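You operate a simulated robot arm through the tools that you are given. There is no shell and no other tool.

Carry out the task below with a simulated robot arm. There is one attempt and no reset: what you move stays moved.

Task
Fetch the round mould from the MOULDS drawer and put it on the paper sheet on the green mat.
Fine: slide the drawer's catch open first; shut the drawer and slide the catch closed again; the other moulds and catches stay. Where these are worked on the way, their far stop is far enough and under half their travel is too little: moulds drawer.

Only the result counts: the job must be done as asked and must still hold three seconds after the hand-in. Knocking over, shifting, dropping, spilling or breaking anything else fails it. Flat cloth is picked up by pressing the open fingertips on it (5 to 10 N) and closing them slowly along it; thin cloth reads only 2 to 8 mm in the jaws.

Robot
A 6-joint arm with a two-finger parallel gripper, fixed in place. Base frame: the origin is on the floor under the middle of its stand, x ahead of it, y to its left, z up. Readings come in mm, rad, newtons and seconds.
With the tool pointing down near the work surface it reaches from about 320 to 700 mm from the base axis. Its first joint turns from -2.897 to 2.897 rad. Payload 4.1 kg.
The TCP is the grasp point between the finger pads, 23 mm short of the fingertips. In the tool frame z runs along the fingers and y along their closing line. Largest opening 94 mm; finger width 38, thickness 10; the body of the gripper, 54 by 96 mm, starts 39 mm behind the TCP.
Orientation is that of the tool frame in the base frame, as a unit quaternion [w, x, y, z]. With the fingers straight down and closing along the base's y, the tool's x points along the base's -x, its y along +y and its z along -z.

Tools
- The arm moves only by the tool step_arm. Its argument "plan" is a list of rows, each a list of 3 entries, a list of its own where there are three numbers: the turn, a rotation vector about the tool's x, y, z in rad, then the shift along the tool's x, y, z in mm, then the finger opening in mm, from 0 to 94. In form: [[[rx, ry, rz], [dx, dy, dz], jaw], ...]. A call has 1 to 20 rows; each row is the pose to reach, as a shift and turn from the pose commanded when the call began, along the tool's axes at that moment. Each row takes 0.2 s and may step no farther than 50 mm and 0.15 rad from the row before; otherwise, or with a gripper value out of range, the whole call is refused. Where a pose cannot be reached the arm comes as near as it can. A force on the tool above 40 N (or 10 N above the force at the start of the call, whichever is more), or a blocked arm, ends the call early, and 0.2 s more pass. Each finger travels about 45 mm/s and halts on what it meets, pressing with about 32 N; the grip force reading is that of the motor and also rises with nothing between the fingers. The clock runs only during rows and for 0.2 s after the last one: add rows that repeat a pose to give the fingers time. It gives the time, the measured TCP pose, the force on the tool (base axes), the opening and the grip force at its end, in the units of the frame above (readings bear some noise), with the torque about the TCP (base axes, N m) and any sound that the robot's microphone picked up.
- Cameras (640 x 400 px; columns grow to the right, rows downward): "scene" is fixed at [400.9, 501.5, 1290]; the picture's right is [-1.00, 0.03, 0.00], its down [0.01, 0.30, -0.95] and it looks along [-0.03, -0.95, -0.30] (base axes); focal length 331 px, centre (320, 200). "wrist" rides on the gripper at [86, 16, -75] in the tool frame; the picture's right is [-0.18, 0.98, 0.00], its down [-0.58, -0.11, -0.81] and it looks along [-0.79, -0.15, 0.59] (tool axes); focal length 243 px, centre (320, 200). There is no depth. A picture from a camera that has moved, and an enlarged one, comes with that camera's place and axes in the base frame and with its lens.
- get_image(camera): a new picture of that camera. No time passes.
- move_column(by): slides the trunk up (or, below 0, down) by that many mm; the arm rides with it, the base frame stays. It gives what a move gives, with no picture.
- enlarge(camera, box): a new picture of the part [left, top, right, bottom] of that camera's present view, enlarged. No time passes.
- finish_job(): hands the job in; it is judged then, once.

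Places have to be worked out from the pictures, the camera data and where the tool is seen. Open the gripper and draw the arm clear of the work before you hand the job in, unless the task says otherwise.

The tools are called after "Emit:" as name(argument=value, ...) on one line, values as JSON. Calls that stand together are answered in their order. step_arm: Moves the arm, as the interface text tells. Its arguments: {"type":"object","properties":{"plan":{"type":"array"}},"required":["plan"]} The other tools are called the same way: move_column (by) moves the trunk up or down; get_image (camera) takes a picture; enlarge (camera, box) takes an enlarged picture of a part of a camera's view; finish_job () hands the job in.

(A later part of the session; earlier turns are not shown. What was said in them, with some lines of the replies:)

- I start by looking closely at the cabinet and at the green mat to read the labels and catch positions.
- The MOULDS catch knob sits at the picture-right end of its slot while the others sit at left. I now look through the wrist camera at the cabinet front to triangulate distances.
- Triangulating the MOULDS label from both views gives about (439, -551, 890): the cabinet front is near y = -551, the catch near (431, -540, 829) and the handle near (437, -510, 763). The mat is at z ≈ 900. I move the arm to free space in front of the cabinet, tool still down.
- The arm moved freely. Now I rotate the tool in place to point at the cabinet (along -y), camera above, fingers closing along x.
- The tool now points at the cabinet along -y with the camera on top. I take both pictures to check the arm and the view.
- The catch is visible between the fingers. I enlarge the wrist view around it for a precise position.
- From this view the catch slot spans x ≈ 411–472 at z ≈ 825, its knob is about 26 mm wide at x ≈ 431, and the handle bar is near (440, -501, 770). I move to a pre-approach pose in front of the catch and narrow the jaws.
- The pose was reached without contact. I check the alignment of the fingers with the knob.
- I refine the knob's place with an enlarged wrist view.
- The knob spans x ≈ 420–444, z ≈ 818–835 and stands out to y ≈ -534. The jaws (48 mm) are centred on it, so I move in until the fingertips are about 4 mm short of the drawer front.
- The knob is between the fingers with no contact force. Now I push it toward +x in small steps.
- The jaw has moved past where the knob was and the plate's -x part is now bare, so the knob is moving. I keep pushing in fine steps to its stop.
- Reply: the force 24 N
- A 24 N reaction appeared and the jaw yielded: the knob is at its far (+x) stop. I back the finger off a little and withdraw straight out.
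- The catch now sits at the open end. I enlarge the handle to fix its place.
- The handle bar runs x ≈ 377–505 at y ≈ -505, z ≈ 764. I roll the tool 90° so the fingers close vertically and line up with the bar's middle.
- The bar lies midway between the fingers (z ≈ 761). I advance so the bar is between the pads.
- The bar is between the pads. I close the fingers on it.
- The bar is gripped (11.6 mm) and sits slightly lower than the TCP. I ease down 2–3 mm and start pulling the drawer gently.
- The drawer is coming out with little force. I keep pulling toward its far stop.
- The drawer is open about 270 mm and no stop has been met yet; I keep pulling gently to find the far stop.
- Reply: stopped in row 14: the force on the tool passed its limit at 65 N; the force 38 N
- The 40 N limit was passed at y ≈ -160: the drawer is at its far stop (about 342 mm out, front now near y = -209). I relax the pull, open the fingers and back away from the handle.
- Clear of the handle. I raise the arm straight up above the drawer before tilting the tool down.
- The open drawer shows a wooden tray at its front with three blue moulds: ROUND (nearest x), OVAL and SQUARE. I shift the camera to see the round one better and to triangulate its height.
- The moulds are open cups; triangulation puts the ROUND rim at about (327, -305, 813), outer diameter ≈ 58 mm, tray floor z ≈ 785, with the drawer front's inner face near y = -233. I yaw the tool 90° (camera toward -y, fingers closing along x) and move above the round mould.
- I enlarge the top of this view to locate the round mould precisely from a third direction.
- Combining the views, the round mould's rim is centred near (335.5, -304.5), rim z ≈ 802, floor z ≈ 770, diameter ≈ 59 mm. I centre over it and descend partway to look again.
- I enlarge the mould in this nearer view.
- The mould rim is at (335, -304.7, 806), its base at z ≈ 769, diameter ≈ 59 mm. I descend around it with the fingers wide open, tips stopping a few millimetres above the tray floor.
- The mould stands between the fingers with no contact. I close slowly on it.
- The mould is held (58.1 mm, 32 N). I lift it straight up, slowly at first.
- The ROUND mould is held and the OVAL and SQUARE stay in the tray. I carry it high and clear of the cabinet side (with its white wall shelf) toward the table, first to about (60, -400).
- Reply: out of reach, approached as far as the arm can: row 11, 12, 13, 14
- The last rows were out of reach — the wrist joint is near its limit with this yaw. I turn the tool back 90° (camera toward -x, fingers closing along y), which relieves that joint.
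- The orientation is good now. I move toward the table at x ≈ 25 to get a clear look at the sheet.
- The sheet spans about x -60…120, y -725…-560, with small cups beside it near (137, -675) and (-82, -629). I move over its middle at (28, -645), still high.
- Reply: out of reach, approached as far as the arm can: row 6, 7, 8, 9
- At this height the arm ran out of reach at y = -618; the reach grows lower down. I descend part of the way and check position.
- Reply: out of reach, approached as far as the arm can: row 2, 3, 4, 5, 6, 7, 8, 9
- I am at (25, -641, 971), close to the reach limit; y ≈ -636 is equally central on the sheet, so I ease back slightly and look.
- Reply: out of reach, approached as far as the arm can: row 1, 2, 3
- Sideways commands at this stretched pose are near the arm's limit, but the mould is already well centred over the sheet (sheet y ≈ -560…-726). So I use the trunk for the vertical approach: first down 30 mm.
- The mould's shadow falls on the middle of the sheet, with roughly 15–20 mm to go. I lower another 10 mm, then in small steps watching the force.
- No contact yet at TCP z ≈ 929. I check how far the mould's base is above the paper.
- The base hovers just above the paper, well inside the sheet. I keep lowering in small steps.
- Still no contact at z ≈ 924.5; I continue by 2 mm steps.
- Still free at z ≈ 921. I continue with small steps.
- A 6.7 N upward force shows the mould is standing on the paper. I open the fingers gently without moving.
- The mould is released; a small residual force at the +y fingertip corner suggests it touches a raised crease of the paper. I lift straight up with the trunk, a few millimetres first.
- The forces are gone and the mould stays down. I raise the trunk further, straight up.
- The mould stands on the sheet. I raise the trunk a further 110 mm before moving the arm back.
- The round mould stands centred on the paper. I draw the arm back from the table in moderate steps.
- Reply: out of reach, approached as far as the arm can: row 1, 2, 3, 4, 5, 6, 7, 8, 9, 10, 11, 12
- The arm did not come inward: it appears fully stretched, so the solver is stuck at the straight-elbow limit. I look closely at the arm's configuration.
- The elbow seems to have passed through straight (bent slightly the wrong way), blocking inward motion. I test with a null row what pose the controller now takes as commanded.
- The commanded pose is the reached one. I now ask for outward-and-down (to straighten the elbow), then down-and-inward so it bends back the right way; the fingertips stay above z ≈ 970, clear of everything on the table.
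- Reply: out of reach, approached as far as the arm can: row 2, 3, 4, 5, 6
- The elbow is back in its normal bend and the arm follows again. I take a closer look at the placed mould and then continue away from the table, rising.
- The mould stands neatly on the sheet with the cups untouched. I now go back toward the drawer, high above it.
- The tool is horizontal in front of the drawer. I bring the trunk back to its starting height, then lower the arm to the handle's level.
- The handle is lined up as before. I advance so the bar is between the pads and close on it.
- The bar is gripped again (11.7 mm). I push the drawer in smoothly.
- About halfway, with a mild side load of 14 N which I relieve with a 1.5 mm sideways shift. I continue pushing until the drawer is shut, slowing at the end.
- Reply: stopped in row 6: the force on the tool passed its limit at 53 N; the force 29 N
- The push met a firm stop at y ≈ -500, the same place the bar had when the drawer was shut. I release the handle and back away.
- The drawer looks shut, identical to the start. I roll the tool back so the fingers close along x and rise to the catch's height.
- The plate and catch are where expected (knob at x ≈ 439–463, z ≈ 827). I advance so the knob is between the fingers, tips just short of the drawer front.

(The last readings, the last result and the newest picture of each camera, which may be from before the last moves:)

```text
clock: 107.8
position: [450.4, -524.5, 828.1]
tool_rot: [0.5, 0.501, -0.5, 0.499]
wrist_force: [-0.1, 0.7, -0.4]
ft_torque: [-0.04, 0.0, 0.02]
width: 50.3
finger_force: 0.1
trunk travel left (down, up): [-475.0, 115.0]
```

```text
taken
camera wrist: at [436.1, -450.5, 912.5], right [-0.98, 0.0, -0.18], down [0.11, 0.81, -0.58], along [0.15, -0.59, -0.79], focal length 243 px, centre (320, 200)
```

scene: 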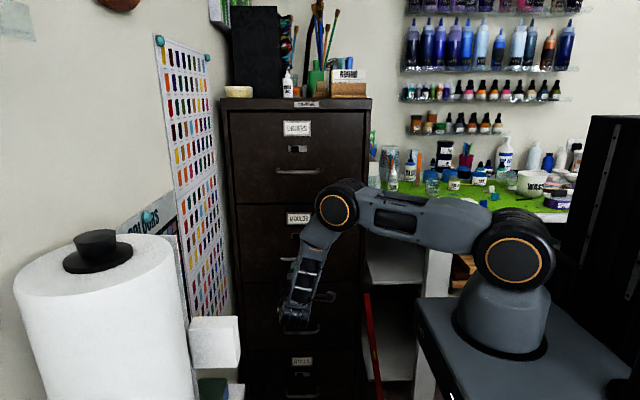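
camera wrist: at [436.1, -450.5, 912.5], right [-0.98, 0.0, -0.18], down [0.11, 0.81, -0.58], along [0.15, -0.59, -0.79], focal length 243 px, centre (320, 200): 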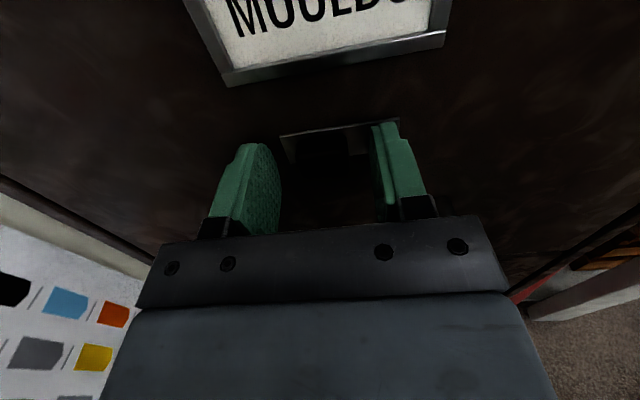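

The knob is between the fingers. I push it toward -x.

Emit:
step_arm(plan=[[[0, 0, 0], [0, 4, 0], 50], [[0, 0, 0], [0, 8, 0], 50], [[0, 0, 0], [0, 12, 0], 50], [[0, 0, 0], [0, 15, 0], 50], [[0, 0, 0], [0, 18, 0], 50], [[0, 0, 0], [0, 21, 0], 50], [[0, 0, 0], [0, 24, 0], 50], [[0, 0, 0], [0, 27, 0], 50], [[0, 0, 0], [0, 29, 0], 50]])

Emit:
step_arm(plan=[[[0, 0, 0], [0, 1.5, 0], 50], [[0, 0, 0], [0, 3, 0], 50], [[0, 0, 0], [0, 4.5, 0], 50], [[0, 0, 0], [0, 6, 0], 50], [[0, 0, 0], [0, 7.5, 0], 50], [[0, 0, 0], [0, 9, 0], 50]])

Emit:
get_image(camera="wrist")

```text
clock: 109.8
position: [420.3, -524.5, 824.4]
tool_rot: [0.5, 0.501, -0.501, 0.499]
wrist_force: [0.8, 0.6, 0.4]
ft_torque: [0.01, 0.02, 0.02]
width: 50.0
finger_force: 0.0
trunk travel left (down, up): [-475.0, 115.0]
```

```text
clock: 111.2
position: [416.4, -523.3, 826.3]
tool_rot: [0.5, 0.501, -0.5, 0.499]
wrist_force: [14.2, -2.0, -1.1]
ft_torque: [0.0, 0.0, 0.11]
width: 56.2
finger_force: 6.9
trunk travel left (down, up): [-475.0, 115.0]
```

```text
taken
camera wrist: at [400.6, -449.4, 912.9], right [-0.98, 0.0, -0.18], down [0.11, 0.81, -0.58], along [0.15, -0.59, -0.79], focal length 243 px, centre (320, 200)
```

wrist: 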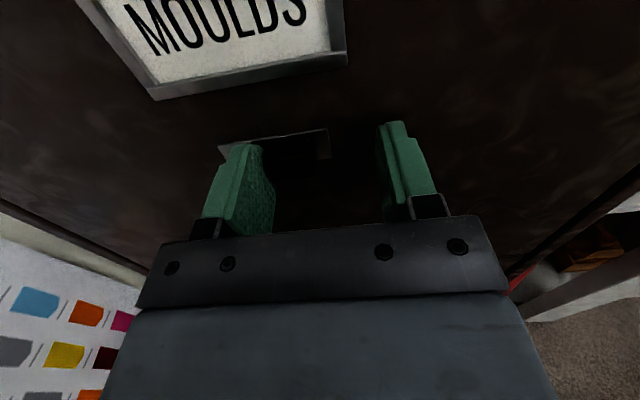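

The knob met its closed stop (14 N, jaw yielding; knob back at x ≈ 420–444). I back the finger off and withdraw.

Emit:
step_arm(plan=[[[0, 0, 0], [0, -8, 0], 54], [[0, 0, 0], [0, -16, 0], 54], [[0, 0, 0], [0, -21, 0], 54], [[0, 0, 0], [0, -21, -15], 54], [[0, 0, 0], [0, -21, -35], 54], [[0, 0, 0], [0, -21, -65], 58], [[0, 0, 0], [0, -21, -100], 62], [[0, 0, 0], [0, -21, -140], 70], [[0, 0, 0], [0, -21, -180], 80]])

Emit:
get_image(camera="wrist")

Emit:
enlarge(camera="wrist", box=[240, 20, 440, 160])

```text
clock: 113.2
position: [434.8, -342.2, 825.6]
tool_rot: [0.5, 0.501, -0.501, 0.499]
wrist_force: [-0.4, 0.2, 0.3]
ft_torque: [0.02, -0.02, 0.02]
width: 80.2
finger_force: 0.0
trunk travel left (down, up): [-475.0, 115.0]
```

```text
taken
camera wrist: at [420.2, -268.2, 912.4], right [-0.98, 0.0, -0.18], down [0.11, 0.81, -0.58], along [0.15, -0.59, -0.79], focal length 243 px, centre (320, 200)
```

wrist: 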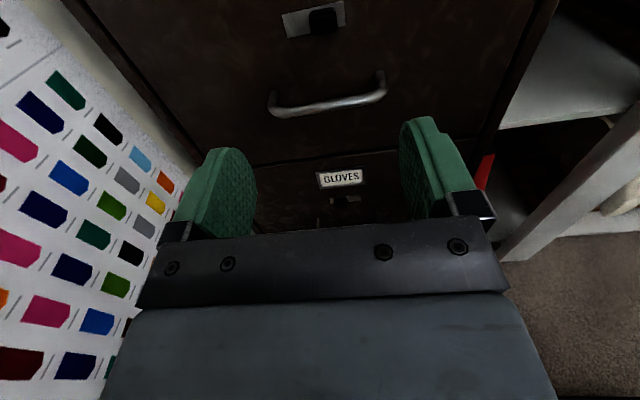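

```text
2.86 times, centred on (340, 90) of wrist
camera zoom: at [420.2, -268.2, 912.4], right [-0.98, 0.0, -0.18], down [0.11, 0.81, -0.58], along [0.15, -0.59, -0.79], focal length 693 px, centre (263, 514)
```

zoom: 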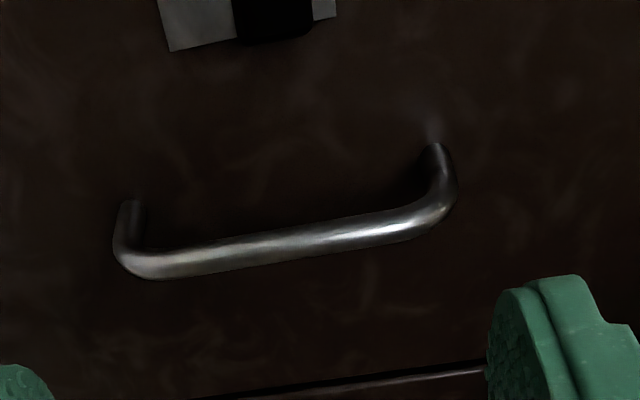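

The catch is back at its closed end. I draw the arm up and clear, then verify everything from the scene camera.

Emit:
step_arm(plan=[[[0, 0, 0], [20, 0, -8], 94], [[0, 0, 0], [48, 0, -18], 94], [[0, 0, 0], [78, 0, -30], 94], [[0, 0, 0], [108, 0, -42], 94], [[0, 0, 0], [138, 0, -52], 94], [[0, 0, 0], [168, 0, -60], 94], [[0, 0, 0], [198, 0, -66], 94], [[0, 0, 0], [222, 0, -68], 94], [[0, 0, 0], [232, 0, -68], 94], [[0, 0, 0], [232, 0, -68], 94]])

Emit:
get_image(camera="scene")

Emit:
enlarge(camera="scene", box=[360, 140, 500, 230])

Emit:
enlarge(camera="scene", box=[210, 180, 390, 300])

Emit:
get_image(camera="wrist")

```text
clock: 115.4
position: [434.4, -276.9, 1060.0]
tool_rot: [0.5, 0.501, -0.501, 0.498]
wrist_force: [-0.8, 0.2, 0.3]
ft_torque: [0.01, 0.0, 0.03]
width: 94.0
finger_force: 0.0
trunk travel left (down, up): [-475.0, 115.0]
```

```text
taken
```

scene: 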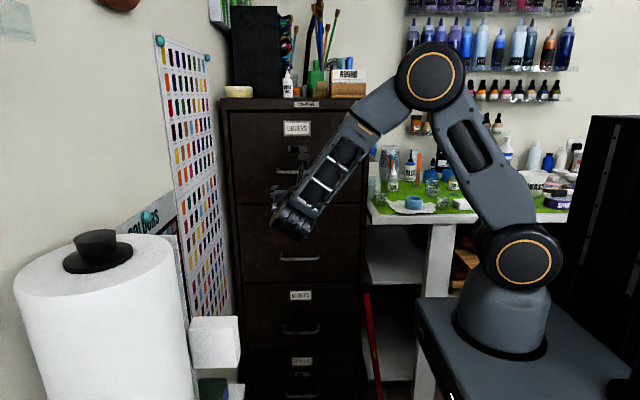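

```text
4.44 times, centred on (430, 185) of scene
camera zoom: at [400.9, 501.5, 1290.0], right [-1.0, 0.03, 0.0], down [0.01, 0.3, -0.95], along [-0.03, -0.95, -0.3], focal length 1472 px, centre (-169, 267)
```

zoom: 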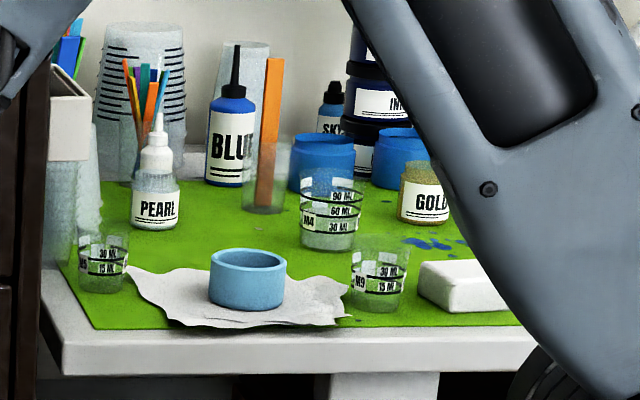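

```text
3.33 times, centred on (300, 240) of scene
camera zoom: at [400.9, 501.5, 1290.0], right [-1.0, 0.03, 0.0], down [0.01, 0.3, -0.95], along [-0.03, -0.95, -0.3], focal length 1104 px, centre (387, 67)
```

zoom: 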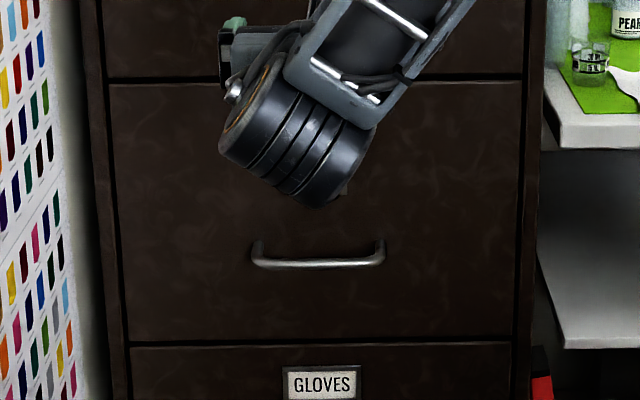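

```text
taken
camera wrist: at [418.8, -202.4, 1146.6], right [-0.98, 0.0, -0.18], down [0.11, 0.81, -0.58], along [0.15, -0.59, -0.79], focal length 243 px, centre (320, 200)
```

wrist: 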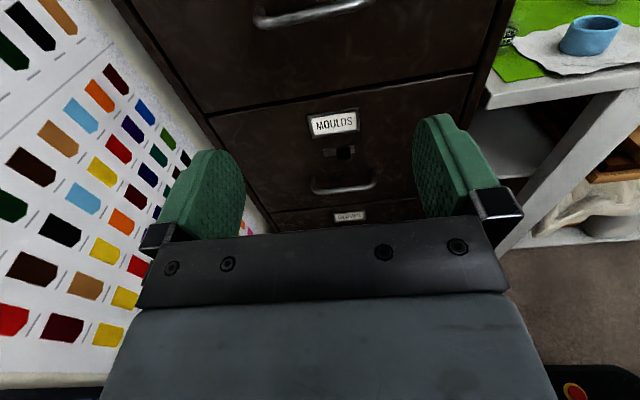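

The mould stands on the sheet, the sheet and cups look unmoved and the drawer is flush. I compare the catch position with the first view once more.

Emit:
enlarge(camera="wrist", box=[280, 95, 400, 225])

Emit:
enlarge(camera="wrist", box=[470, 0, 640, 106])

```text
3.08 times, centred on (340, 160) of wrist
camera zoom: at [418.8, -202.4, 1146.6], right [-0.98, 0.0, -0.18], down [0.11, 0.81, -0.58], along [0.15, -0.59, -0.79], focal length 746 px, centre (258, 323)
```

zoom: 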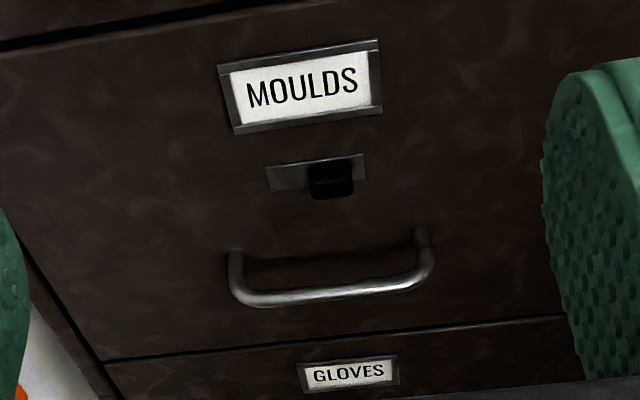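

```text
3.76 times, centred on (555, 53) of wrist
camera zoom: at [418.8, -202.4, 1146.6], right [-0.98, 0.0, -0.18], down [0.11, 0.81, -0.58], along [0.15, -0.59, -0.79], focal length 913 px, centre (-565, 753)
```

zoom: 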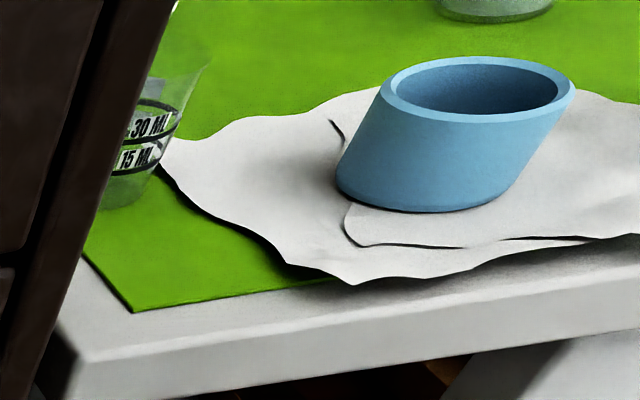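

The catch sits exactly as at the start (closed), the drawer is shut, the mould rests on the sheet, and the arm is clear with the gripper open. I hand the job in.

Emit:
finish_job()

```text
The job is handed in.
```

The round mould is on the paper sheet on the green mat, near the middle of the sheet. The MOULDS drawer is shut and its catch is slid closed again.

- **Drawer:** I slid the catch open to its stop. I then pulled the drawer to its far stop, about 342 mm, and pushed it back in until it met a firm stop. In the last close view the catch sits in its plate as it did at the start.
- **Placement:** the mould was lowered until a 6.7 N contact force showed it standing on the paper, then released. When the fingers opened, one fingertip pressed the paper with about 7 N. The sheet's edges line up with the first pictures, so I don't think it shifted.
- **Everything else:** the cups around the sheet look undisturbed. The oval and square moulds were in their places when I lifted the round one, but I didn't look at them again after closing the drawer. I didn't touch the other catches.

While drawing back from the table, the arm stuck at full stretch for a moment. I freed it without contact, and it was clear of the work with the gripper open when I handed the job in.
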